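You operate a simulated robot arm through the tools that you are given. There is no shell and no other tool. Be economical: measure what you need, move in short steps, check, and stop when the job is done.

The job below is to be done with a simulated two-armed robot. You get a single attempt, and the scene is never put back.

Task
Check the orange sensor in the white test box.
Fine: put it in, hold the lid down on its seal while sliding the green latch over, then press RUN and wait for the green lamp; leave it running. Set down upright: what you pick out.

Only the result counts: the job must be done as asked and must still hold three seconds after the hand-in. Knocking over, shifting, dropping, spilling or breaking anything else fails it. Lids that push on must go on centred and level and be pressed home; caps that screw on are set level and turned clockwise until they are tight.

Robot
Two 7-joint arms with two-finger parallel grippers on one trunk, on a base that drives. Base frame: it is fixed to the floor where the robot stands at the start and does not move with it; the origin is under the middle of the robot, x ahead of it, y to its left, z up. Lengths are in m, angles in degrees, forces in N, time in s.
The left shoulder is at the start at [0.07, 0.163, 1.22], the right one opposite. With the tool pointing down near the work surface each hand reaches from about 0.36 to 0.88 m from the robot's upright axis, wherever it stands, measured 20 degrees to its own side. Places, roughly: dark box button [0.4, 0.4, 0.9]; green latch block [0.5, 0.1, 0.9]; left start button [0.4, 0.9, 0.8]; lid of the test box [0.6, 0.1, 0.9]; press knob [0.7, 0.9, 0.9]; press latch block [0.7, 0.6, 0.9]; press power button [0.4, 0.8, 0.8]; right start button [0.4, 0.6, 0.8]; run button [0.4, 0.2, 0.8]; white test box [0.6, 0.1, 0.8]. Payload 3.43 kg a hand.
Tool frame (each hand has its own): the origin (TCP) lies between the finger pads and is the grasp point; the fingertips stand 0.034 m ahead of it; z points along the fingers, y is the line along which they close. The gripper opens to 0.128 m. The fingers are 0.024 m wide and 0.012 m thick; the gripper's body (0.048 by 0.13 m) begins 0.096 m behind the TCP.
Orientation is that of the tool frame in the base frame, as [roll, pitch, yaw] about the fixed x, y, z axes, in that order (R = Rz(yaw) Ry(pitch) Rx(roll)). With the fingers straight down and closing along the base's y, the tool's x points along the base's -x, its y along +y and its z along -z.

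Tools
- The arms move only by the tool servo_tool. It takes "left_series", "right_series" or both (then of equal length, played together; a hand with none holds still); each is a list that holds one entry, the list of rows, each a list of 7 numbers: the shift along the tool's x, y, z in units of 150 mm (1.0 is 150 mm), then the turn, a rotation vector about the tool's x, y, z in units of 180 degrees (1.0 is 180 degrees), then the opening, from 0 (shut) to 1 (fully open). In form: [[[tx, ty, tz, wx, wy, wz, grip], ...]]. A call has 1 to 8 rows; each row is the pose to reach, as a shift and turn from the pose commanded when the call began, along the tool's axes at that moment. A call with a number of a shift or a turn outside -1 to 1 is refused whole. Each row takes 0.2 s and may step no farther than 0.05 m and 8.6 degrees from the row before; otherwise, or with a gripper value out of range, the whole call is refused. A pose out of reach is approached as far as the arm can. The call stops where the force on the tool passes 50 N (or 10 N more than at its start, if that is more) or the arm is blocked; 0.2 s more then pass. Each finger travels about 0.153 m/s and halts on what it meets, pressing with about 25 N; the grip force reading is that of the motor and also rises with nothing between the fingers. The clock runs only during rows and for 0.2 s after the last one: add rows that repeat a pose to give the fingers time. It gives the time, the measured TCP pose, the force on the tool (base axes), the opening and the grip force at its end, in the units of the frame above (readings bear some noise), with the torque about the TCP (base axes, N m) and any sound that the robot's microphone picked up.
- Cameras (640 x 400 px; columns grow to the right, rows downward): "scene" is now at [0.127, 0.022, 1.432]; the picture's right is [0.25, -0.97, 0.00], its down [-0.68, -0.18, -0.71] and it looks along [0.69, 0.18, -0.70] (base axes); focal length 250 px, centre (320, 200). "left" rides on the left gripper at [0.076, 0.011, -0.16] in its tool frame; the picture's right is [-0.15, 0.99, 0.00], its down [-0.88, -0.13, -0.46] and it looks along [-0.45, -0.07, 0.89] (tool axes); focal length 234 px, centre (320, 200). "right" rides on the right gripper at [0.076, -0.011, -0.16] in its tool frame; the picture's right is [0.15, 0.99, 0.00], its down [-0.88, 0.13, -0.46] and it looks along [-0.45, 0.07, 0.89] (tool axes); focal length 234 px, centre (320, 200). There is no depth. A picture from a camera that has moved, and an enlarged one, comes with that camera's place and axes in the base frame and with its lens.
- capture(camera): a new picture of that camera. No time passes.
- move_column(by): slides the trunk up (or, below 0, down) by that many m; the arms and the scene camera ride with it, the base frame stays. It gives what a move gives, with no picture.
- base_move(legs): drives the robot by 1 to 6 legs, each [ahead, left, turn to the left] in m, m and degrees, along the robot's own axes; the way and the turn of a leg run together, so that a leg with both is an arc; at most 1.5 m and 180 degrees a leg. The arms and the cameras ride along, it lands a little off, and it stops where it bumps. It gives what a move gives.
- head_to(pan, tilt): turns the head with the scene camera to pan (to the left, within 86 degrees either way) and tilt (down, from -29 to 69), counted from straight ahead of the robot. It gives what a move gives.
- inspect(camera, box): a new picture of the part [left, top, right, bottom] of that camera's present view, enlarged. No time passes.
- finish_job(): hands the job in; it is judged then, once.

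Go step by step. Nothing tells you exact positions but the pictures and the camera data: compare them with the known pose of the tool, close in by small moves and look again before you grip or let go. The budget is 120 turns and 100 pictures, counting those below and the enlarged ones. Unless the task says otherwise, let go and move clear before handing in, and close with one line.

The tools are called after "Request:" as a command line: name --argument value ..., lists and objects as JSON in quotes. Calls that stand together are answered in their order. servo_tool: Moves the arms, as the interface text tells. Its arguments: {"type":"object","properties":{"left_series":{"type":"array"},"right_series":{"type":"array"}},"required":[]} The other tools are called the same way: move_column (by) slides the trunk up or down; base_move (legs) drives the base; head_to (pan, tilt) turns the head that bears the scene camera; capture (camera) takes a picture; inspect (camera, box) takes an enlarged picture of a part of a camera's view; finish_job () hands the job in.

At the start:

```text
t: 0.0
left_ee_pos: [0.3659, 0.3719, 1.248]
left_tcp_rot: [-179.9, 0.0, -179.8]
left_force: [0.4, -0.5, -0.2]
left_ft_torque: [0.0, 0.02, -0.05]
left_grip_width: 0.1279
left_grip_force: 0.0
right_ee_pos: [0.5155, -0.0781, 1.1886]
right_tcp_rot: [179.9, 0.0, -180.0]
right_force: [-0.3, 0.1, -0.9]
right_ft_torque: [0.0, 0.02, 0.02]
right_grip_width: 0.128
right_grip_force: 0.0
trunk travel left (down, up): [-0.7, 0.24]
robot x, y, heading: [-0.0041, -0.0035, -0.1]
head pan, tilt: [14.6, 44.8]
```

scene: 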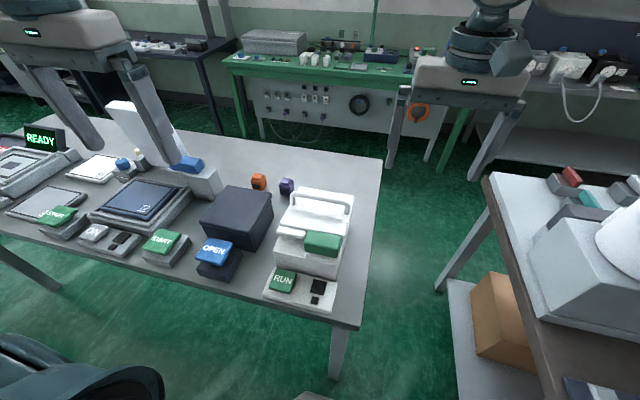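
right: 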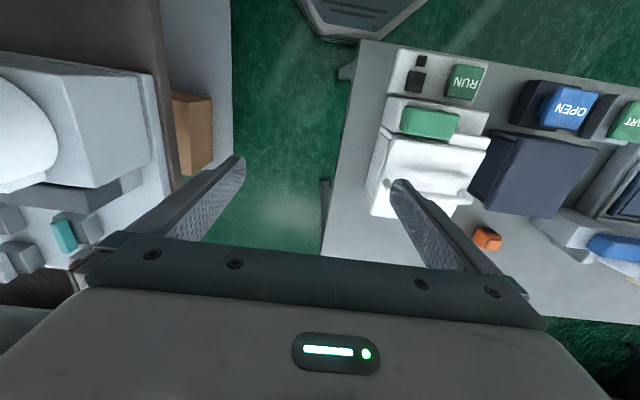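
left: 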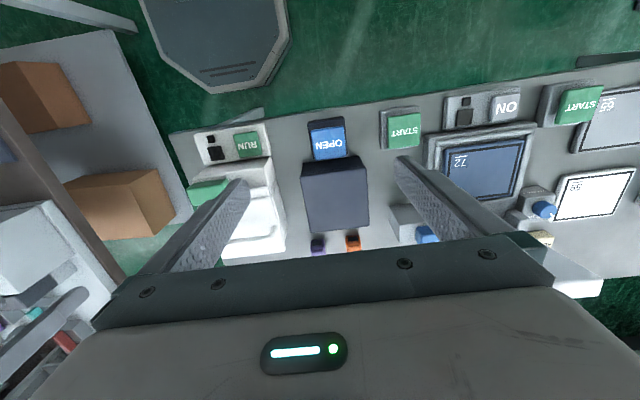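

I see the white test box with its lid and green latch at the right end of the table, with the orange and purple sensors behind the dark box. I'll look closer first.

Request:
inspect --camera "scene" --box '[180, 150, 400, 320]'

Request:
inspect --camera "right" --box '[340, 40, 600, 260]'

Request:
inspect --camera "left" --box '[170, 90, 440, 270]'

```text
2.35 times, centred on (290, 235) of scene
camera zoom: at [0.127, 0.022, 1.432], right [0.25, -0.97, 0.0], down [-0.68, -0.18, -0.71], along [0.69, 0.18, -0.7], focal length 588 px, centre (391, 118)
```

zoom: 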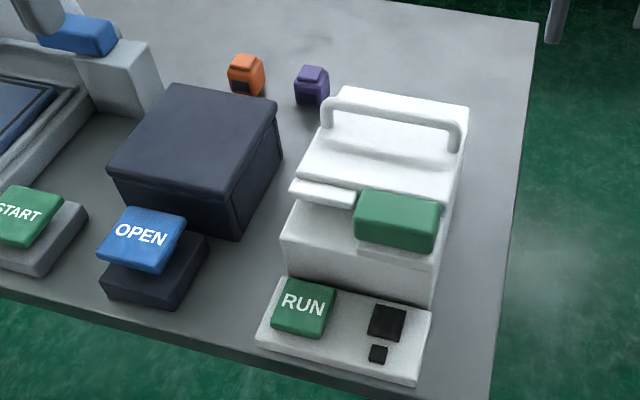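

```text
1.82 times, centred on (470, 150) of right
camera zoom: at [0.4398, -0.0892, 1.3484], right [-0.15, 0.99, 0.0], down [0.88, 0.13, 0.46], along [0.45, 0.07, -0.89], focal length 426 px, centre (47, 291)
```

zoom: 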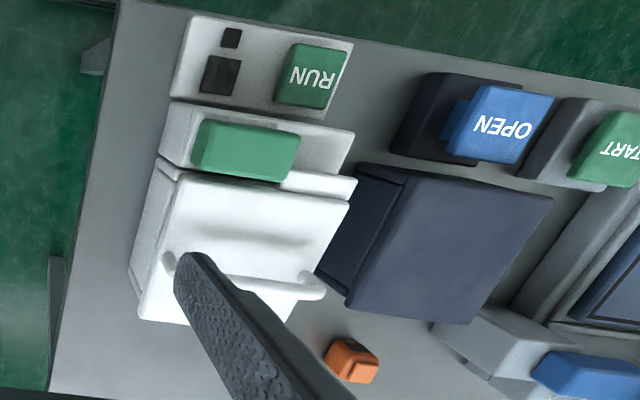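

```text
2.22 times, centred on (305, 180) of left
camera zoom: at [0.2905, 0.3833, 1.4063], right [0.15, 0.99, 0.0], down [0.88, -0.13, 0.46], along [0.45, -0.07, -0.89], focal length 520 px, centre (353, 244)
```

zoom: 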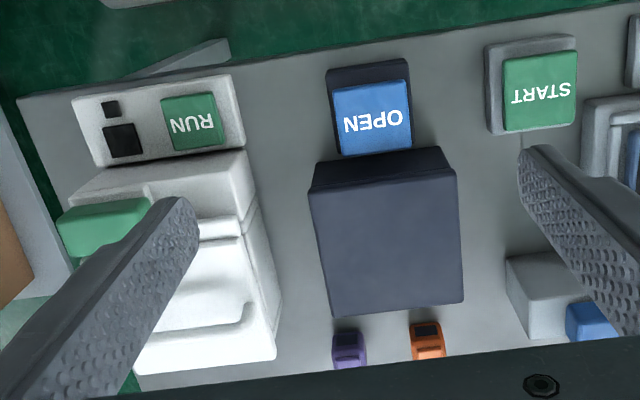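

The orange sensor is at about (0.77, 0.44), beyond easy reach, so I'll drive left about 0.2 m to centre myself. Then I'll look at the box again.

Request:
base_move --legs '[[0, 0.2, 0]]'

Request:
head_to --pan 0 --tilt 50

Request:
capture --camera "scene"

Request:
capture --camera "right"

Request:
capture --camera "left"

```text
t: 1.6
left_ee_pos: [0.365, 0.5724, 1.2474]
left_tcp_rot: [180.0, 0.0, -179.9]
left_force: [-0.4, -0.5, -0.3]
left_ft_torque: [0.01, -0.02, -0.02]
left_grip_width: 0.128
left_grip_force: 0.1
right_ee_pos: [0.515, 0.1214, 1.1884]
right_tcp_rot: [179.9, -0.1, -179.9]
right_force: [-0.2, -0.4, -0.1]
right_ft_torque: [0.01, 0.01, 0.03]
right_grip_width: 0.1278
right_grip_force: 0.1
trunk travel left (down, up): [-0.7, 0.24]
robot x, y, heading: [0.0001, 0.2007, 0.0]
head pan, tilt: [14.6, 44.8]
```

```text
t: 2.4
left_ee_pos: [0.3648, 0.5739, 1.2472]
left_tcp_rot: [-179.9, 0.0, -179.9]
left_force: [-0.4, 0.5, -0.1]
left_ft_torque: [-0.01, 0.02, -0.02]
left_grip_width: 0.1279
left_grip_force: 0.2
right_ee_pos: [0.5155, 0.1231, 1.1882]
right_tcp_rot: [-179.9, 0.0, -180.0]
right_force: [0.5, 0.1, -0.2]
right_ft_torque: [-0.01, 0.0, -0.04]
right_grip_width: 0.1281
right_grip_force: 0.1
trunk travel left (down, up): [-0.7, 0.24]
robot x, y, heading: [0.0007, 0.1945, 0.1]
head pan, tilt: [0.0, 50.0]
```

```text
93 pictures are left
camera scene: at [0.1248, 0.2026, 1.4248], right [0.0, -1.0, 0.0], down [-0.77, 0.0, -0.64], along [0.64, 0.0, -0.77], focal length 250 px, centre (320, 200)
```

scene: 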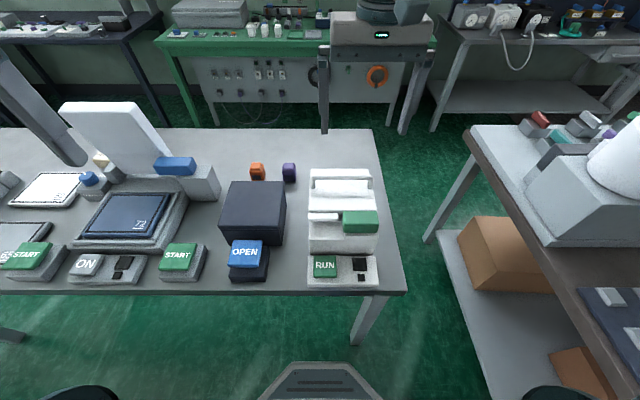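

```text
92 pictures are left
camera right: at [0.4397, 0.1126, 1.3485], right [-0.15, 0.99, 0.0], down [0.88, 0.13, 0.46], along [0.45, 0.07, -0.89], focal length 234 px, centre (320, 200)
```

right: 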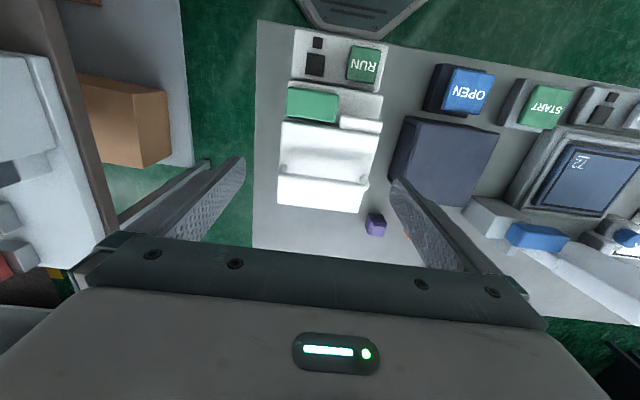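

```text
91 pictures are left
camera left: at [0.2891, 0.5847, 1.4061], right [0.14, 0.99, 0.0], down [0.88, -0.13, 0.46], along [0.45, -0.07, -0.89], focal length 234 px, centre (320, 200)
```

left: 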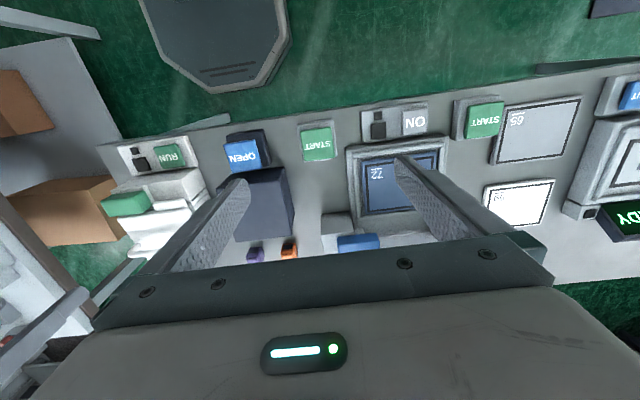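

The head is now square on to the table. I'll enlarge the box, and the sensors, in the scene and right views.

Request:
inspect --camera "scene" --box '[290, 150, 410, 300]'

Request:
inspect --camera "right" --box '[250, 20, 400, 250]'

Request:
inspect --camera "scene" --box '[210, 140, 310, 200]'

```text
2.67 times, centred on (350, 225) of scene
camera zoom: at [0.1248, 0.2026, 1.4248], right [0.0, -1.0, 0.0], down [-0.77, 0.0, -0.64], along [0.64, 0.0, -0.77], focal length 666 px, centre (240, 133)
```

zoom: 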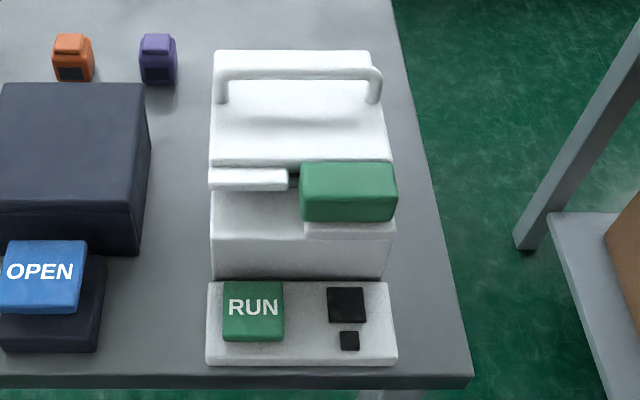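

```text
1.74 times, centred on (325, 135) of right
camera zoom: at [0.4397, 0.1126, 1.3485], right [-0.15, 0.99, 0.0], down [0.88, 0.13, 0.46], along [0.45, 0.07, -0.89], focal length 407 px, centre (311, 313)
```

zoom: 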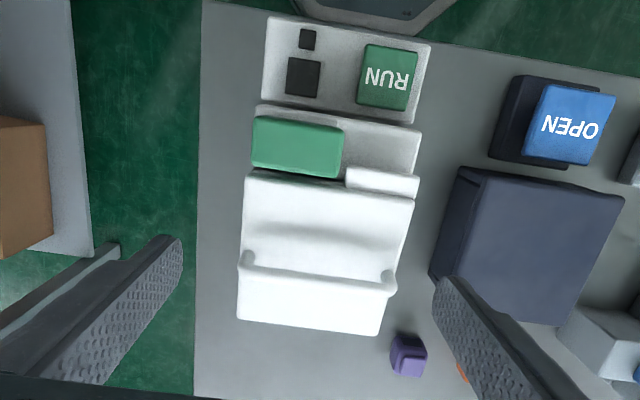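

```text
6.40 times, centred on (260, 170) of scene
camera zoom: at [0.1248, 0.2026, 1.4248], right [0.0, -1.0, 0.0], down [-0.77, 0.0, -0.64], along [0.64, 0.0, -0.77], focal length 1599 px, centre (704, 392)
```

zoom: 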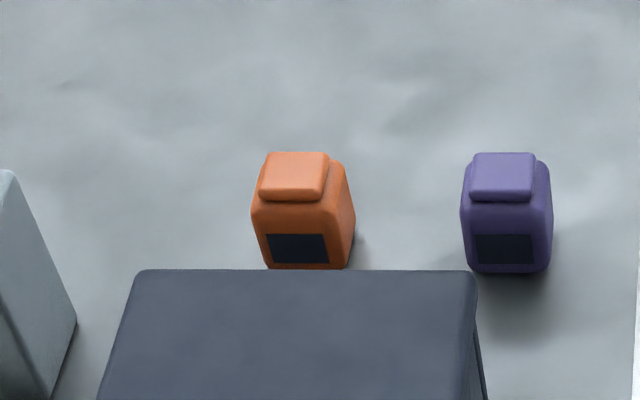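

The latch is at about (0.48, 0.105, top 0.936) and the lid's white tongue is just left of it. I'll zoom harder on the box to see how the lid is hinged.

Request:
inspect --camera "scene" --box '[300, 160, 385, 260]'

Request:
inspect --camera "left" --box '[90, 130, 220, 270]'

```text
4.00 times, centred on (342, 210) of scene
camera zoom: at [0.1248, 0.2026, 1.4248], right [0.0, -1.0, 0.0], down [-0.77, 0.0, -0.64], along [0.64, 0.0, -0.77], focal length 999 px, centre (230, 160)
```

zoom: 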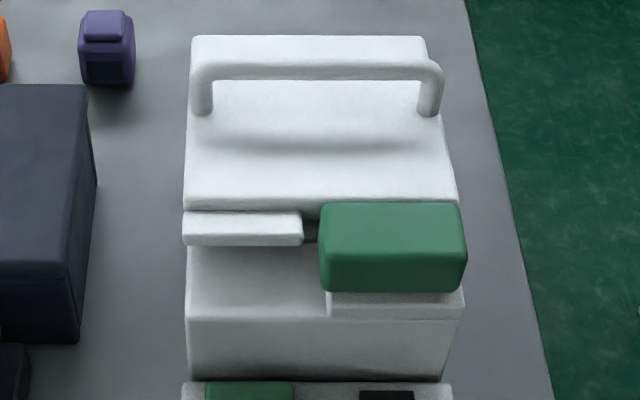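

```text
2.86 times, centred on (155, 200) of left
camera zoom: at [0.2891, 0.5847, 1.4061], right [0.14, 0.99, 0.0], down [0.88, -0.13, 0.46], along [0.45, -0.07, -0.89], focal length 669 px, centre (791, 200)
```

zoom: 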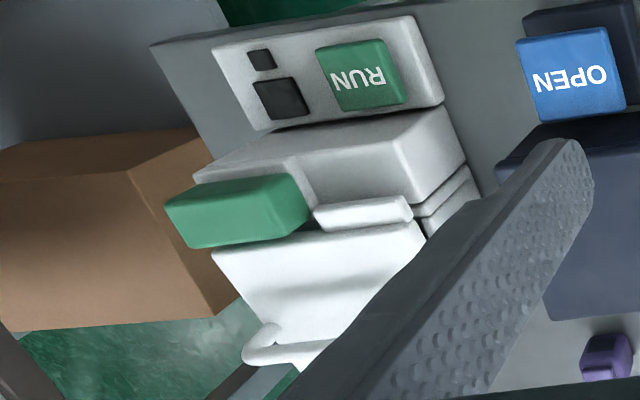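

I want a side view of the lid from its left. I'll turn the left hand about its z-axis so that its camera looks toward the box.

Request:
servo_tool --left_series '[[[-0.125, 0, 0.08, 0, 0, 0.047, 1], [-0.25, 0, 0.16, 0, 0, 0.094, 1], [-0.375, 0, 0.24, 0, 0, 0.141, 1], [-0.5, 0, 0.32, 0, 0, 0.188, 1], [-0.625, 0, 0.4, 0, 0, 0.235, 1], [-0.75, 0, 0.48, 0, 0, 0.282, 1], [-0.875, 0, 0.56, 0, 0, 0.329, 1], [-1, 0, 0.64, 0, 0, 0.376, 1]]]'

Request:
capture --camera "left"

```text
t: 4.2
left_ee_pos: [0.4329, 0.4742, 1.1518]
left_tcp_rot: [179.3, -0.4, 113.9]
left_force: [0.2, -0.6, -0.6]
left_ft_torque: [0.03, 0.0, 0.0]
left_grip_width: 0.1275
left_grip_force: 0.0
left hand out of reach, approached as far as the arm can: row 6, 7, 8
right_ee_pos: [0.5157, 0.124, 1.1877]
right_tcp_rot: [-180.0, 0.0, -179.8]
right_force: [0.4, 0.5, -0.9]
right_ft_torque: [0.0, -0.02, 0.0]
right_grip_width: 0.128
right_grip_force: 0.1
trunk travel left (down, up): [-0.7, 0.24]
robot x, y, heading: [-0.0001, 0.1977, 0.4]
head pan, tilt: [0.0, 50.0]
```

```text
85 pictures are left
camera left: at [0.4128, 0.5449, 1.3123], right [0.96, 0.27, 0.01], down [0.23, -0.86, 0.45], along [0.13, -0.43, -0.89], focal length 234 px, centre (320, 200)
```

left: 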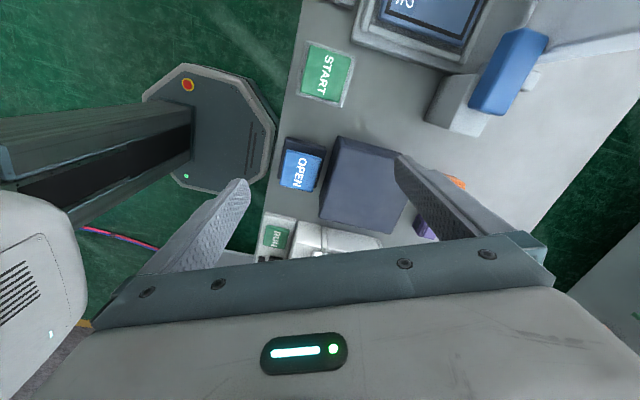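

The view is still too steep. I'll tilt the tool so its camera looks more sideways.

Request:
servo_tool --left_series '[[[0, 0, 0, 0, -0.045, 0, 1], [0, 0, 0, 0, -0.09, 0, 1], [0, 0, 0, 0, -0.135, 0, 1], [0, 0, 0, 0, -0.18, 0, 1], [0, 0, 0, 0, -0.22, 0, 1]]]'

Request:
capture --camera "left"

```text
t: 5.4
left_ee_pos: [0.4046, 0.3929, 1.1553]
left_tcp_rot: [179.5, 39.4, 113.7]
left_force: [0.6, 0.0, -0.4]
left_ft_torque: [0.0, -0.01, -0.02]
left_grip_width: 0.1279
left_grip_force: 0.0
left hand out of reach, approached as far as the arm can: row 1, 2, 3, 4, 5
right_ee_pos: [0.514, 0.1243, 1.1896]
right_tcp_rot: [180.0, 0.0, -179.8]
right_force: [0.2, 0.4, -0.7]
right_ft_torque: [0.0, 0.03, 0.0]
right_grip_width: 0.1276
right_grip_force: 0.1
trunk travel left (down, up): [-0.7, 0.24]
robot x, y, heading: [0.001, 0.1991, 0.2]
head pan, tilt: [0.0, 50.0]
```

```text
84 pictures are left
camera left: at [0.3507, 0.5451, 1.2302], right [0.95, 0.3, 0.1], down [0.03, -0.41, 0.91], along [0.31, -0.86, -0.4], focal length 234 px, centre (320, 200)
```

left: 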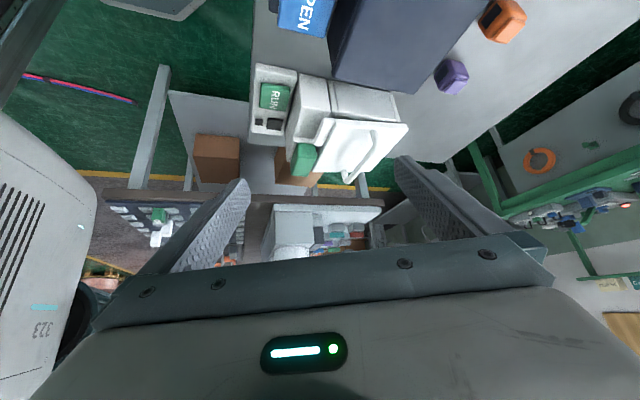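

Request:
inspect --camera "left" --box '[240, 60, 420, 195]'

```text
2.96 times, centred on (330, 128) of left
camera zoom: at [0.3507, 0.5451, 1.2302], right [0.95, 0.3, 0.1], down [0.03, -0.41, 0.91], along [0.31, -0.86, -0.4], focal length 694 px, centre (290, 415)
```

zoom: 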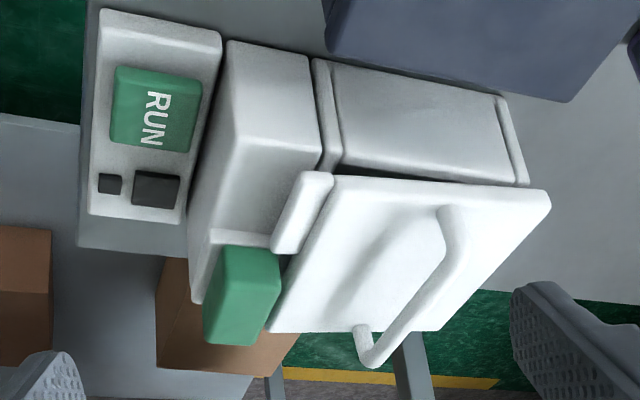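

The side view shows the lid hinged at the back (x≈0.68), resting slightly raised at the front, with an arched handle at x≈0.60. I'll straighten the left hand and bring the right hand round so that it closes along x over the handle.

Request:
servo_tool --left_series '[[[0, 0, 0, 0, 0.045, 0, 1], [0, 0, 0, 0, 0.09, 0, 1], [0, 0, 0, 0, 0.135, 0, 1], [0, 0, 0, 0, 0.18, 0, 1], [0, 0, 0, 0, 0.22, 0, 1]]]'

Request:
servo_tool --left_series '[[[0, 0, 0, 0, 0, -0.047, 1], [0, 0, 0, 0, 0, -0.094, 1], [0, 0, 0, 0, 0, -0.141, 1], [0, 0, 0, 0, 0, -0.188, 1], [0, 0, 0, 0, 0, -0.235, 1], [0, 0, 0, 0, 0, -0.282, 1], [0, 0, 0, 0, 0, -0.329, 1], [0, 0, 0, 0, 0, -0.37, 1]]]' --right_series '[[[0, 0, 0, 0, 0, -0.047, 1], [0, 0, 0, 0, 0, -0.094, 1], [0, 0, 0, 0, 0, -0.141, 1], [0, 0, 0, 0, 0, -0.188, 1], [0, 0, 0, 0, 0, -0.235, 1], [0, 0, 0, 0, 0, -0.282, 1], [0, 0, 0, 0, 0, -0.329, 1], [0, 0, 0, 0, 0, -0.376, 1]]]'

```text
t: 6.6
left_ee_pos: [0.4046, 0.3929, 1.1518]
left_tcp_rot: [179.9, -0.1, 112.6]
left_force: [-0.7, 0.9, -0.6]
left_ft_torque: [0.01, 0.04, 0.0]
left_grip_width: 0.1278
left_grip_force: 0.1
right_ee_pos: [0.5154, 0.1212, 1.1883]
right_tcp_rot: [179.9, 0.0, -179.9]
right_force: [0.6, -0.2, 0.0]
right_ft_torque: [0.0, 0.0, -0.01]
right_grip_width: 0.1278
right_grip_force: 0.1
trunk travel left (down, up): [-0.7, 0.24]
robot x, y, heading: [-0.0003, 0.1986, 0.3]
head pan, tilt: [0.0, 50.0]
```

```text
t: 8.4
left_ee_pos: [0.4042, 0.3936, 1.1522]
left_tcp_rot: [179.9, 0.1, 179.3]
left_force: [-0.5, 0.7, 0.5]
left_ft_torque: [-0.02, 0.01, -0.02]
left_grip_width: 0.1278
left_grip_force: 0.0
right_ee_pos: [0.5137, 0.1232, 1.1883]
right_tcp_rot: [-179.9, -0.1, -112.2]
right_force: [0.5, -0.6, 0.2]
right_ft_torque: [-0.02, 0.02, 0.0]
right_grip_width: 0.128
right_grip_force: 0.1
trunk travel left (down, up): [-0.7, 0.24]
robot x, y, heading: [-0.003, 0.1968, -0.0]
head pan, tilt: [0.0, 50.0]
```

Request:
servo_tool --right_series '[[[0, 0, 0, 0, 0, -0.043, 1], [0, 0, 0, 0, 0, -0.086, 1], [0, 0, 0, 0, 0, -0.123, 1]]]'

Request:
capture --camera "right"

Request:
capture --camera "scene"

```text
t: 9.2
left_ee_pos: [0.4033, 0.3949, 1.152]
left_tcp_rot: [180.0, 0.1, 179.1]
left_force: [0.7, -0.2, 0.1]
left_ft_torque: [-0.01, -0.02, -0.01]
left_grip_width: 0.1281
left_grip_force: 0.0
right_ee_pos: [0.4707, 0.1377, 1.1832]
right_tcp_rot: [-180.0, 0.0, -90.2]
right_force: [-0.4, -0.1, -0.1]
right_ft_torque: [-0.02, -0.01, -0.02]
right_grip_width: 0.1282
right_grip_force: 0.0
right hand out of reach, approached as far as the arm can: row 2, 3
trunk travel left (down, up): [-0.7, 0.24]
robot x, y, heading: [0.0029, 0.2052, 0.2]
head pan, tilt: [0.0, 50.0]
```

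```text
82 pictures are left
camera right: at [0.4818, 0.0614, 1.3434], right [-0.99, -0.14, 0.0], down [-0.13, 0.88, 0.46], along [-0.06, 0.45, -0.89], focal length 234 px, centre (320, 200)
```

right: 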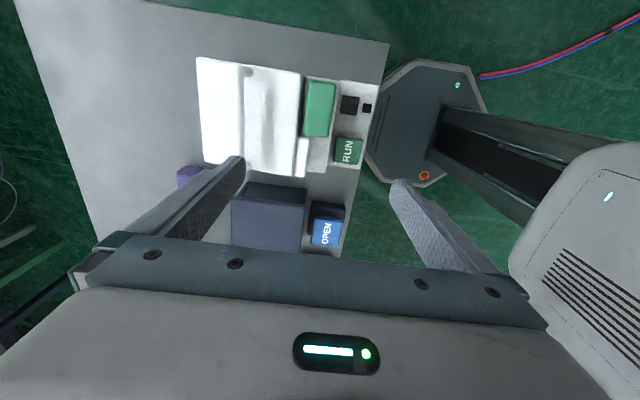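

```text
81 pictures are left
camera scene: at [0.1241, 0.2024, 1.4249], right [0.0, -1.0, 0.0], down [-0.77, 0.0, -0.64], along [0.64, 0.0, -0.77], focal length 250 px, centre (320, 200)
```

scene: 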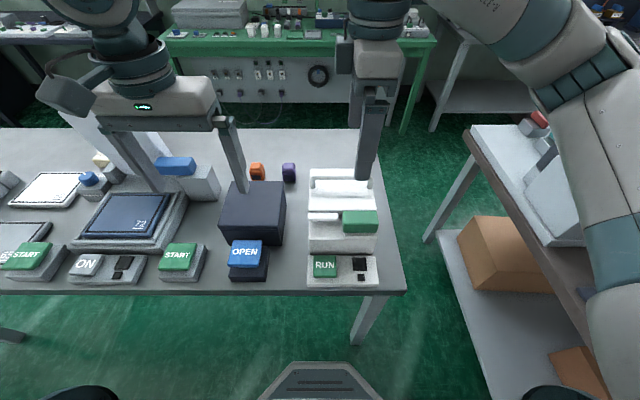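

The right hand now closes along x. I'll bring it above the handle and look through its camera.

Request:
servo_tool --right_series '[[[0, 0, 0.27, 0, 0, 0, 1], [0, -0.22, 0.45, 0, 0, 0, 0.8], [-0.02, -0.44, 0.6, 0, 0, 0, 0.6], [-0.03, -0.66, 0.7, 0, 0, 0, 0.6], [-0.047, -0.887, 0.8, 0, 0, 0, 0.6]]]'

Request:
capture --camera "right"

Request:
capture --camera "scene"

```text
t: 10.4
left_ee_pos: [0.404, 0.3946, 1.1524]
left_tcp_rot: [-179.9, 0.0, 179.1]
left_force: [-0.3, -0.1, -0.3]
left_ft_torque: [-0.01, -0.05, 0.02]
left_grip_width: 0.1279
left_grip_force: 0.1
right_ee_pos: [0.4774, 0.1509, 1.1072]
right_tcp_rot: [180.0, 0.0, -90.2]
right_force: [1.4, 0.2, -0.5]
right_ft_torque: [-0.01, 0.0, 0.02]
right_grip_width: 0.0769
right_grip_force: 0.2
right hand out of reach, approached as far as the arm can: row 2, 3, 4, 5
trunk travel left (down, up): [-0.7, 0.24]
robot x, y, heading: [-0.0012, 0.1996, -0.0]
head pan, tilt: [0.0, 50.0]
```

```text
80 pictures are left
camera right: at [0.4883, 0.0746, 1.2672], right [-0.99, -0.14, 0.0], down [-0.13, 0.88, 0.46], along [-0.06, 0.45, -0.89], focal length 234 px, centre (320, 200)
```

right: 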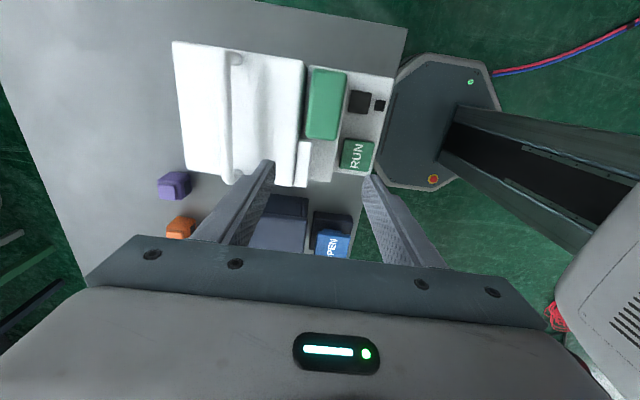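

```text
79 pictures are left
camera scene: at [0.1248, 0.2018, 1.4248], right [0.0, -1.0, 0.0], down [-0.77, 0.0, -0.64], along [0.64, 0.0, -0.77], focal length 250 px, centre (320, 200)
```

scene: 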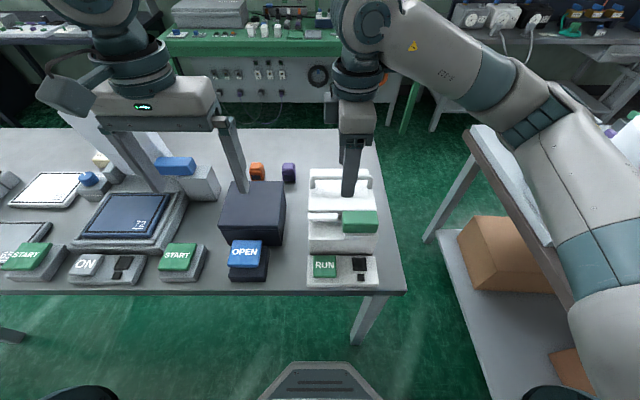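

The hand is reach-limited when high, so I'll raise the trunk by 0.12 m and then try moving over the handle again.

Request:
move_column --by 0.12

Request:
servo_tool --right_series '[[[0, 0, 0.3, 0, 0, 0, 0.6], [0, 0, 0.6, 0, 0, 0, 0.6], [0, -0.28, 0.75, 0, 0, 0, 0.6], [0, -0.56, 0.9, 0, 0, 0, 0.6], [0.03, -0.84, 0.95, 0, 0, 0, 0.6]]]'

```text
t: 11.9
left_ee_pos: [0.4058, 0.3937, 1.2734]
left_tcp_rot: [-180.0, 0.0, 179.2]
left_force: [-0.2, 0.1, 0.0]
left_ft_torque: [0.04, 0.0, -0.02]
left_grip_width: 0.1282
left_grip_force: 0.0
right_ee_pos: [0.4777, 0.1503, 1.2271]
right_tcp_rot: [-179.9, 0.0, -90.2]
right_force: [0.1, 0.7, 0.1]
right_ft_torque: [0.01, 0.02, 0.0]
right_grip_width: 0.0768
right_grip_force: 0.0
trunk travel left (down, up): [-0.82, 0.12]
robot x, y, heading: [0.0033, 0.1983, 0.2]
head pan, tilt: [0.0, 50.0]
```

```text
t: 13.1
left_ee_pos: [0.4047, 0.3932, 1.2724]
left_tcp_rot: [180.0, 0.0, 179.1]
left_force: [0.2, -0.2, 0.2]
left_ft_torque: [0.02, 0.0, 0.0]
left_grip_width: 0.1281
left_grip_force: 0.1
right_ee_pos: [0.4825, 0.1583, 1.1555]
right_tcp_rot: [-177.4, -1.1, -91.0]
right_force: [0.3, -1.2, 0.1]
right_ft_torque: [-0.01, 0.0, -0.01]
right_grip_width: 0.0765
right_grip_force: 0.0
right hand out of reach, approached as far as the arm can: row 1, 2, 3, 4, 5
trunk travel left (down, up): [-0.82, 0.12]
robot x, y, heading: [-0.0008, 0.2019, 0.3]
head pan, tilt: [0.0, 50.0]
```

Closing along x with this yaw is blocked by the wrist, so I'll turn the right hand the other way round (towards yaw +90).

Request:
servo_tool --right_series '[[[0, 0, 0, 0, 0, 0.047, 0.6], [0, 0, 0, 0, 0, 0.094, 0.6], [0, 0, 0, 0, 0, 0.141, 0.6], [0, 0, 0, 0, 0, 0.188, 0.6], [0, 0, 0, 0, 0, 0.235, 0.6], [0, 0, 0, 0, 0, 0.282, 0.6], [0, 0, 0, 0, 0, 0.329, 0.6], [0, 0, 0, 0, 0, 0.376, 0.6]]]'

Request:
servo_tool --right_series '[[[0, 0, 0, 0, 0, 0.047, 0.6], [0, 0, 0, 0, 0, 0.094, 0.6], [0, 0, 0, 0, 0, 0.141, 0.6], [0, 0, 0, 0, 0, 0.188, 0.6], [0, 0, 0, 0, 0, 0.235, 0.6], [0, 0, 0, 0, 0, 0.282, 0.6], [0, 0, 0, 0, 0, 0.329, 0.6], [0, 0, 0, 0, 0, 0.376, 0.6]]]'

Request:
servo_tool --right_series '[[[0, 0, 0, 0, 0, 0.047, 0.6], [0, 0, 0, 0, 0, 0.094, 0.6], [0, 0, 0, 0, 0, 0.141, 0.6], [0, 0, 0, 0, 0, 0.188, 0.6], [0, 0, 0, 0, 0, 0.235, 0.6]]]'

```text
t: 14.9
left_ee_pos: [0.4049, 0.393, 1.2727]
left_tcp_rot: [179.9, 0.0, 179.1]
left_force: [0.7, -0.5, 0.4]
left_ft_torque: [-0.01, -0.01, 0.0]
left_grip_width: 0.1281
left_grip_force: 0.0
right_ee_pos: [0.4881, 0.1587, 1.1548]
right_tcp_rot: [180.0, 0.0, -158.1]
right_force: [0.6, -0.8, 0.9]
right_ft_torque: [-0.02, 0.0, 0.02]
right_grip_width: 0.0764
right_grip_force: 0.1
trunk travel left (down, up): [-0.82, 0.12]
robot x, y, heading: [-0.0001, 0.1997, -0.0]
head pan, tilt: [0.0, 50.0]
```

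```text
t: 16.7
left_ee_pos: [0.4049, 0.3956, 1.2734]
left_tcp_rot: [-179.9, 0.0, 179.1]
left_force: [0.3, 0.0, -0.7]
left_ft_torque: [0.04, -0.01, 0.01]
left_grip_width: 0.1282
left_grip_force: 0.2
right_ee_pos: [0.4885, 0.1577, 1.154]
right_tcp_rot: [180.0, 0.0, 134.2]
right_force: [-0.3, 0.5, -0.5]
right_ft_torque: [-0.02, -0.02, 0.03]
right_grip_width: 0.0768
right_grip_force: 0.1
trunk travel left (down, up): [-0.82, 0.12]
robot x, y, heading: [0.002, 0.2012, 0.3]
head pan, tilt: [0.0, 50.0]
```

```text
t: 17.9
left_ee_pos: [0.405, 0.3949, 1.2714]
left_tcp_rot: [-179.9, 0.1, 179.1]
left_force: [-0.5, -0.3, -0.7]
left_ft_torque: [0.02, 0.01, 0.0]
left_grip_width: 0.1279
left_grip_force: 0.1
right_ee_pos: [0.4883, 0.1583, 1.1545]
right_tcp_rot: [-180.0, 0.0, 92.1]
right_force: [-0.1, 0.2, 0.2]
right_ft_torque: [-0.03, 0.0, 0.0]
right_grip_width: 0.0769
right_grip_force: 0.1
trunk travel left (down, up): [-0.82, 0.12]
robot x, y, heading: [0.0006, 0.2032, 0.1]
head pan, tilt: [0.0, 50.0]
```

No reach limits this way round. Now I'll move over the handle, to about (0.604, 0.145, 1.06).

Request:
servo_tool --right_series '[[[0, 0.2, 0.15, 0, 0, 0, 0.6], [-0.03, 0.4, 0.3, 0, 0, 0.01, 0.6], [-0.06, 0.6, 0.45, 0, 0, 0.012, 0.6], [-0.087, 0.77, 0.6, 0, 0, 0.012, 0.6]]]'

Request:
capture --camera "right"

Request:
capture --camera "scene"

```text
t: 18.9
left_ee_pos: [0.4039, 0.3947, 1.2724]
left_tcp_rot: [180.0, 0.0, 179.2]
left_force: [0.5, 0.2, -0.1]
left_ft_torque: [0.0, 0.01, -0.02]
left_grip_width: 0.1278
left_grip_force: 0.1
right_ee_pos: [0.6064, 0.1485, 1.0642]
right_tcp_rot: [-179.9, 0.0, 90.0]
right_force: [0.2, 0.3, -0.8]
right_ft_torque: [0.0, 0.02, 0.01]
right_grip_width: 0.0767
right_grip_force: 0.1
trunk travel left (down, up): [-0.82, 0.12]
robot x, y, heading: [-0.0041, 0.1994, -0.2]
head pan, tilt: [0.0, 50.0]
```

```text
78 pictures are left
camera right: at [0.5945, 0.2248, 1.2236], right [0.99, 0.15, 0.0], down [0.13, -0.88, 0.46], along [0.07, -0.45, -0.89], focal length 234 px, centre (320, 200)
```

right: 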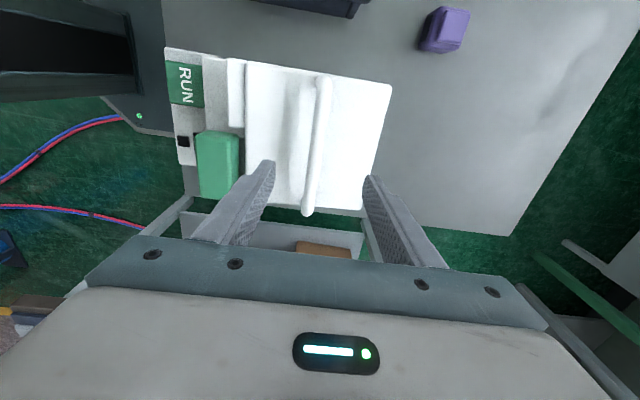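

```text
77 pictures are left
camera scene: at [0.1262, 0.2016, 1.5447], right [0.0, -1.0, 0.0], down [-0.77, 0.0, -0.64], along [0.64, 0.0, -0.77], focal length 250 px, centre (320, 200)
```

scene: 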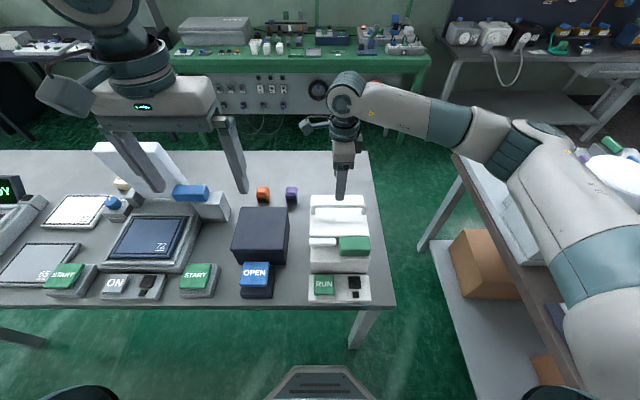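

The bar runs along y at x≈0.600, z≈0.942, centred at y≈0.145. I'll descend around it with the fingers open.

Request:
servo_tool --right_series '[[[0, -0.04, 0.2, 0, 0, 0, 0.6], [0, -0.04, 0.4, 0, 0, 0, 0.6], [0, -0.04, 0.55, 0, 0, 0, 0.6], [0, -0.04, 0.65, 0, 0, 0, 0.6]]]'

Request:
capture --camera "right"

Request:
inspect --camera "scene" --box '[290, 150, 400, 290]'

```text
t: 19.9
left_ee_pos: [0.4046, 0.3944, 1.2733]
left_tcp_rot: [-180.0, 0.0, 179.1]
left_force: [0.3, 0.6, 0.6]
left_ft_torque: [0.0, -0.04, -0.02]
left_grip_width: 0.128
left_grip_force: 0.0
right_ee_pos: [0.598, 0.1502, 0.9664]
right_tcp_rot: [-180.0, 0.0, 90.1]
right_force: [-0.3, 0.6, 0.1]
right_ft_torque: [0.0, 0.01, -0.02]
right_grip_width: 0.0768
right_grip_force: 0.0
trunk travel left (down, up): [-0.82, 0.12]
robot x, y, heading: [0.0026, 0.1979, -0.1]
head pan, tilt: [0.0, 50.0]
```

```text
76 pictures are left
camera right: at [0.5864, 0.2255, 1.1259], right [0.99, 0.15, 0.0], down [0.13, -0.88, 0.46], along [0.07, -0.45, -0.89], focal length 234 px, centre (320, 200)
```

right: 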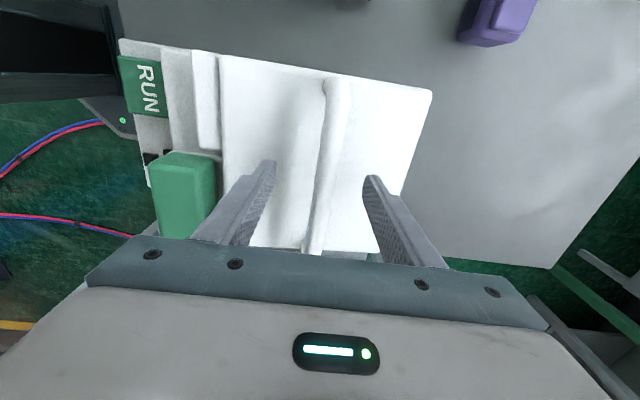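

```text
2.86 times, centred on (345, 220) of scene
camera zoom: at [0.1251, 0.2014, 1.5448], right [0.0, -1.0, 0.0], down [-0.77, 0.0, -0.64], along [0.64, 0.0, -0.77], focal length 714 px, centre (249, 143)
```

zoom: 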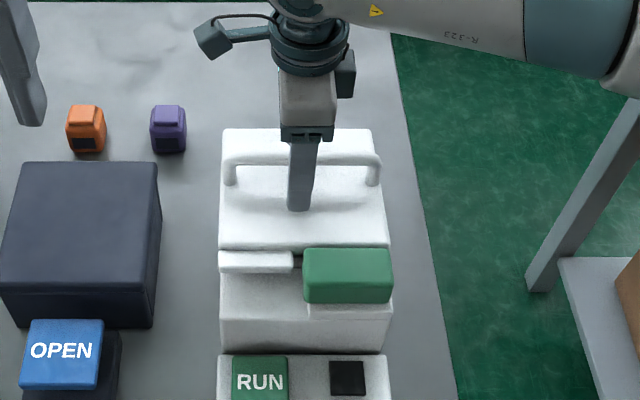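

The bar lies between the fingers. I'll lower about 8 mm, close gently and check.

Request:
servo_tool --right_series '[[[0, 0, 0.055, 0, 0, 0, 0.6], [0, 0, 0.055, 0, 0, 0, 0.4], [0, 0, 0.055, 0, 0, 0, 0.2], [0, 0, 0.055, 0, 0, 0, 0.05], [0, 0, 0.055, 0, 0, 0, 0.05]]]'

Request:
capture --camera "right"

```text
t: 21.1
left_ee_pos: [0.4065, 0.3945, 1.273]
left_tcp_rot: [179.9, 0.0, 179.1]
left_force: [0.8, 0.3, -1.2]
left_ft_torque: [0.01, -0.02, 0.0]
left_grip_width: 0.1281
left_grip_force: 0.0
right_ee_pos: [0.5987, 0.1504, 0.9583]
right_tcp_rot: [179.9, 0.0, 89.9]
right_force: [5.7, 0.1, 0.4]
right_ft_torque: [-0.04, -0.15, 0.02]
right_grip_width: 0.0156
right_grip_force: 45.6
trunk travel left (down, up): [-0.82, 0.12]
robot x, y, heading: [-0.0006, 0.1972, 0.4]
head pan, tilt: [0.0, 50.0]
```

```text
74 pictures are left
camera right: at [0.588, 0.2256, 1.1179], right [0.99, 0.15, 0.0], down [0.13, -0.88, 0.46], along [0.07, -0.45, -0.89], focal length 234 px, centre (320, 200)
```

right: 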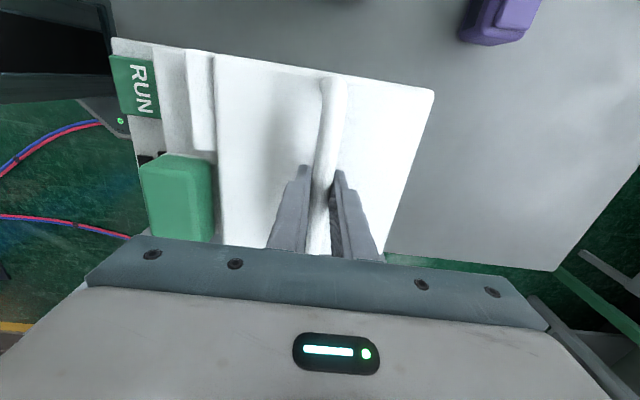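

The bar is gripped (15.6 mm). I'll lift slightly and watch how the lid moves.

Request:
servo_tool --right_series '[[[0, 0, -0.05, 0, 0, 0, 0.05], [0, 0, -0.1, 0, 0, 0, 0.05], [0, 0.02, -0.15, 0, 0, 0, 0.05]]]'

Request:
capture --camera "right"

Request:
inspect --camera "scene" --box '[290, 150, 400, 290]'

```text
t: 21.9
left_ee_pos: [0.4119, 0.395, 1.2697]
left_tcp_rot: [180.0, -0.4, 179.1]
left_force: [0.1, 0.1, -0.1]
left_ft_torque: [0.02, 0.01, 0.01]
left_grip_width: 0.1279
left_grip_force: 0.0
right_ee_pos: [0.6078, 0.149, 0.9766]
right_tcp_rot: [-179.8, 0.1, 89.9]
right_force: [30.5, 6.9, -32.7]
right_ft_torque: [-0.02, -0.27, -0.01]
right_grip_width: 0.0149
right_grip_force: 45.5
trunk travel left (down, up): [-0.82, 0.12]
robot x, y, heading: [-0.0005, 0.1991, 0.2]
head pan, tilt: [0.0, 50.0]
```

```text
73 pictures are left
camera right: at [0.5977, 0.2247, 1.1361], right [0.99, 0.14, 0.0], down [0.13, -0.88, 0.46], along [0.06, -0.45, -0.89], focal length 234 px, centre (320, 200)
```

right: 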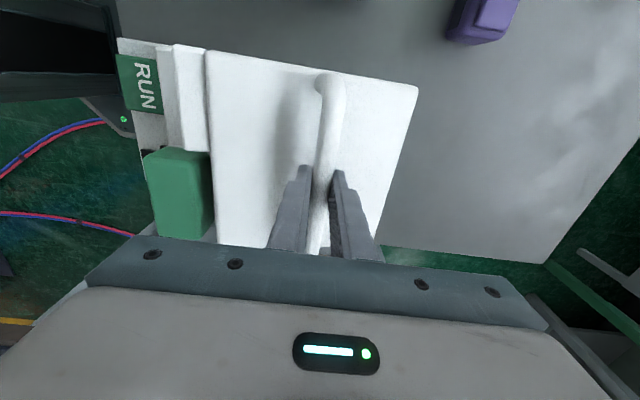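

```text
2.86 times, centred on (345, 220) of scene
camera zoom: at [0.1342, 0.2022, 1.5437], right [0.0, -1.0, 0.0], down [-0.77, 0.0, -0.64], along [0.64, 0.0, -0.77], focal length 714 px, centre (249, 143)
```

zoom: 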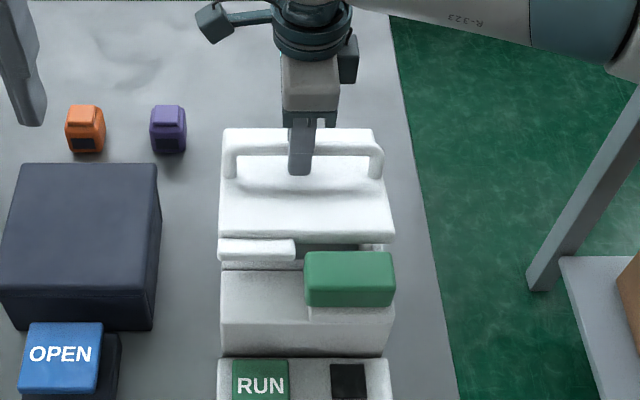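

The lid rotates about a rear hinge at about x 0.685, z 0.885, so I'll follow the arc in steps.

Request:
servo_tool --right_series '[[[0, 0.1, 0.018, 0, 0, 0, 0.05], [0, 0.15, -0.02, 0, 0, 0, 0.05], [0, 0.2, -0.051, 0, 0, 0, 0.05], [0, 0.255, -0.077, 0, 0, 0, 0.05], [0, 0.309, -0.102, 0, 0, 0, 0.05]]]'

Request:
inspect --camera "scene" --box '[290, 150, 400, 290]'

```text
t: 23.1
left_ee_pos: [0.401, 0.3929, 1.2741]
left_tcp_rot: [179.9, 0.2, 179.1]
left_force: [0.4, 1.0, 0.2]
left_ft_torque: [0.04, -0.02, -0.02]
left_grip_width: 0.1282
left_grip_force: 0.1
right_ee_pos: [0.6474, 0.149, 0.9989]
right_tcp_rot: [179.7, 0.1, 90.0]
right_force: [-8.1, -4.8, 18.7]
right_ft_torque: [-0.85, 0.11, -0.31]
right_grip_width: 0.0157
right_grip_force: 45.0
trunk travel left (down, up): [-0.82, 0.12]
robot x, y, heading: [-0.001, 0.1978, 0.0]
head pan, tilt: [0.0, 50.0]
```

```text
2.86 times, centred on (345, 220) of scene
camera zoom: at [0.1213, 0.201, 1.5452], right [0.0, -1.0, 0.0], down [-0.76, 0.0, -0.64], along [0.64, 0.0, -0.76], focal length 714 px, centre (249, 143)
```

zoom: 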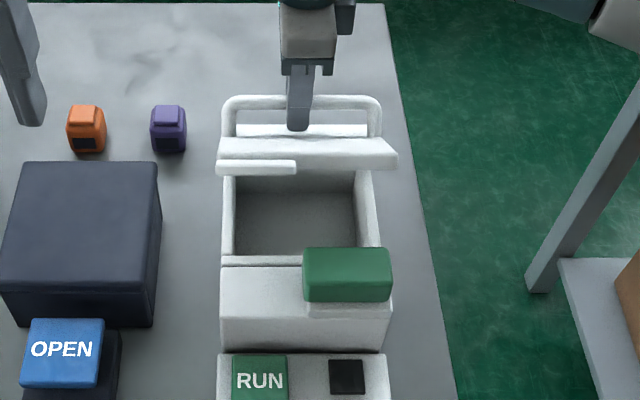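

The box opens cleanly and looks empty inside. I'll continue along the arc past vertical.

Request:
servo_tool --right_series '[[[0, 0.066, -0.04, 0, 0, 0, 0.05], [0, 0.131, -0.063, 0, 0, 0, 0.05], [0, 0.192, -0.073, 0, 0, 0, 0.05], [0, 0.253, -0.075, 0, 0, 0, 0.05], [0, 0.315, -0.073, 0, 0, 0, 0.05], [0, 0.376, -0.063, 0, 0, 0, 0.05]]]'

Request:
inspect --camera "scene" --box '[290, 150, 400, 290]'

Request:
capture --camera "right"

```text
t: 24.5
left_ee_pos: [0.4064, 0.3954, 1.2731]
left_tcp_rot: [-179.9, -0.1, 179.1]
left_force: [0.1, 0.3, 0.1]
left_ft_torque: [-0.02, -0.02, 0.0]
left_grip_width: 0.1281
left_grip_force: 0.0
right_ee_pos: [0.7044, 0.1494, 1.0041]
right_tcp_rot: [-179.8, 0.1, 90.0]
right_force: [-6.4, 3.3, -16.1]
right_ft_torque: [-0.83, 0.18, -0.64]
right_grip_width: 0.0154
right_grip_force: 44.9
trunk travel left (down, up): [-0.82, 0.12]
robot x, y, heading: [0.0008, 0.1999, 0.1]
head pan, tilt: [0.0, 50.0]
```

```text
2.86 times, centred on (345, 220) of scene
camera zoom: at [0.1265, 0.202, 1.5445], right [0.0, -1.0, 0.0], down [-0.77, 0.0, -0.64], along [0.64, 0.0, -0.77], focal length 714 px, centre (249, 143)
```

zoom: 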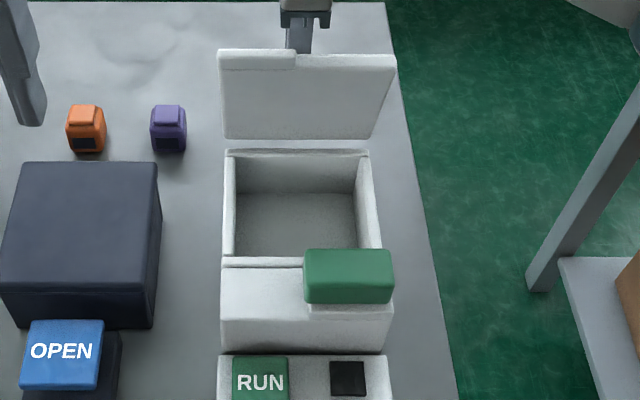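

```text
69 pictures are left
camera right: at [0.694, 0.2247, 1.1643], right [0.99, 0.15, 0.0], down [0.13, -0.88, 0.46], along [0.06, -0.45, -0.89], focal length 234 px, centre (320, 200)
```

right: 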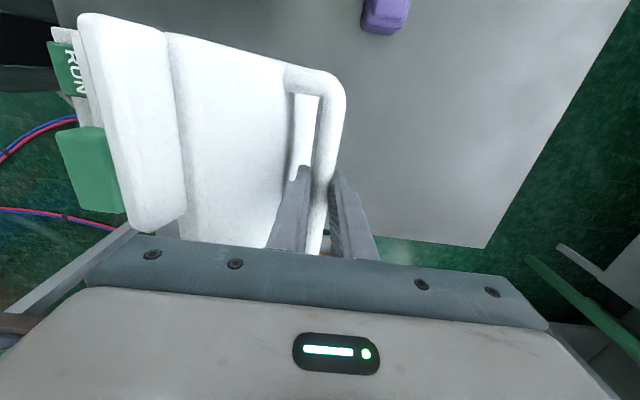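

The lid is near vertical and the box is empty. I'll continue to past-vertical and see whether it has a stop.

Request:
servo_tool --right_series '[[[0, 0.06, 0.013, 0, 0, 0, 0.05], [0, 0.119, 0.032, 0, 0, 0, 0.05], [0, 0.176, 0.056, 0, 0, 0, 0.05], [0, 0.231, 0.084, 0, 0, 0, 0.05]]]'

Request:
inspect --camera "scene" --box '[290, 150, 400, 290]'

```text
t: 25.5
left_ee_pos: [0.3986, 0.3937, 1.275]
left_tcp_rot: [-180.0, 0.3, 179.1]
left_force: [0.1, -0.2, -0.1]
left_ft_torque: [-0.01, -0.02, 0.03]
left_grip_width: 0.1282
left_grip_force: 0.1
right_ee_pos: [0.7318, 0.1485, 0.9946]
right_tcp_rot: [180.0, 0.0, 90.0]
right_force: [-28.5, -1.5, -11.3]
right_ft_torque: [-0.06, 2.18, -0.93]
right_grip_width: 0.0157
right_grip_force: 45.0
trunk travel left (down, up): [-0.82, 0.12]
robot x, y, heading: [0.001, 0.1964, 0.0]
head pan, tilt: [0.0, 50.0]
```

```text
2.86 times, centred on (345, 220) of scene
camera zoom: at [0.1183, 0.2008, 1.5454], right [0.0, -1.0, 0.0], down [-0.76, 0.0, -0.65], along [0.65, 0.0, -0.76], focal length 714 px, centre (249, 143)
```

zoom: 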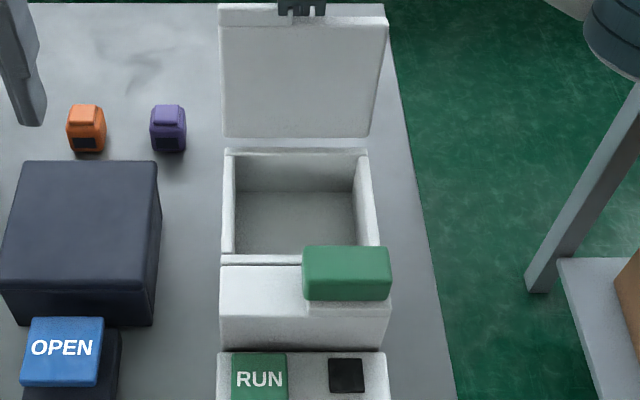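

The lid is past vertical, likely against its stop. I'll relieve the strain and open the fingers a little, still around the bar, to see whether it stays.

Request:
servo_tool --right_series '[[[0, -0.06, -0.01, 0, 0, 0, 0.05], [0, -0.06, -0.01, 0, 0, 0, 0.15], [0, -0.06, -0.01, 0, 0, 0, 0.3], [0, -0.06, -0.01, 0, 0, 0, 0.3], [0, -0.06, -0.01, 0, 0, 0, 0.3]]]'

Request:
capture --camera "right"

Request:
capture --camera "scene"

```text
t: 26.7
left_ee_pos: [0.4044, 0.3939, 1.2732]
left_tcp_rot: [180.0, 0.1, 179.1]
left_force: [0.1, 0.1, 1.3]
left_ft_torque: [-0.01, -0.02, 0.04]
left_grip_width: 0.1278
left_grip_force: 0.0
right_ee_pos: [0.7295, 0.1502, 0.9943]
right_tcp_rot: [179.9, 0.0, 90.0]
right_force: [0.6, 0.6, 1.9]
right_ft_torque: [0.03, 0.11, 0.02]
right_grip_width: 0.0376
right_grip_force: 0.1
trunk travel left (down, up): [-0.82, 0.12]
robot x, y, heading: [0.0002, 0.1978, 0.2]
head pan, tilt: [0.0, 50.0]
```

```text
67 pictures are left
camera right: at [0.7179, 0.2252, 1.1551], right [0.99, 0.15, 0.0], down [0.13, -0.88, 0.46], along [0.07, -0.45, -0.89], focal length 234 px, centre (320, 200)
```

right: 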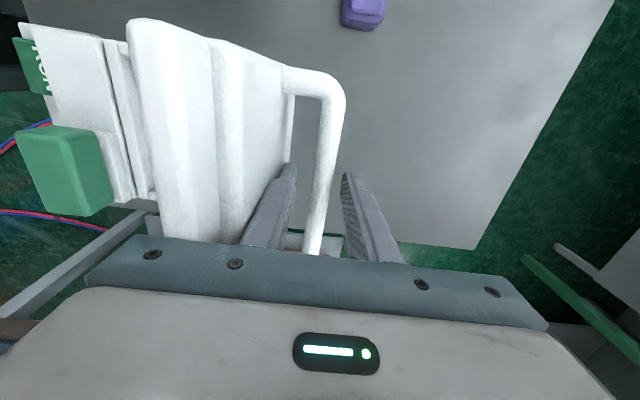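

```text
66 pictures are left
camera scene: at [0.1244, 0.2016, 1.5448], right [0.0, -1.0, 0.0], down [-0.77, 0.0, -0.64], along [0.64, 0.0, -0.77], focal length 250 px, centre (320, 200)
```

scene: 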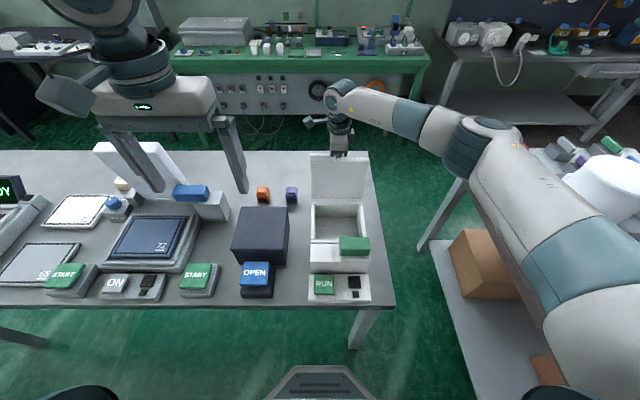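

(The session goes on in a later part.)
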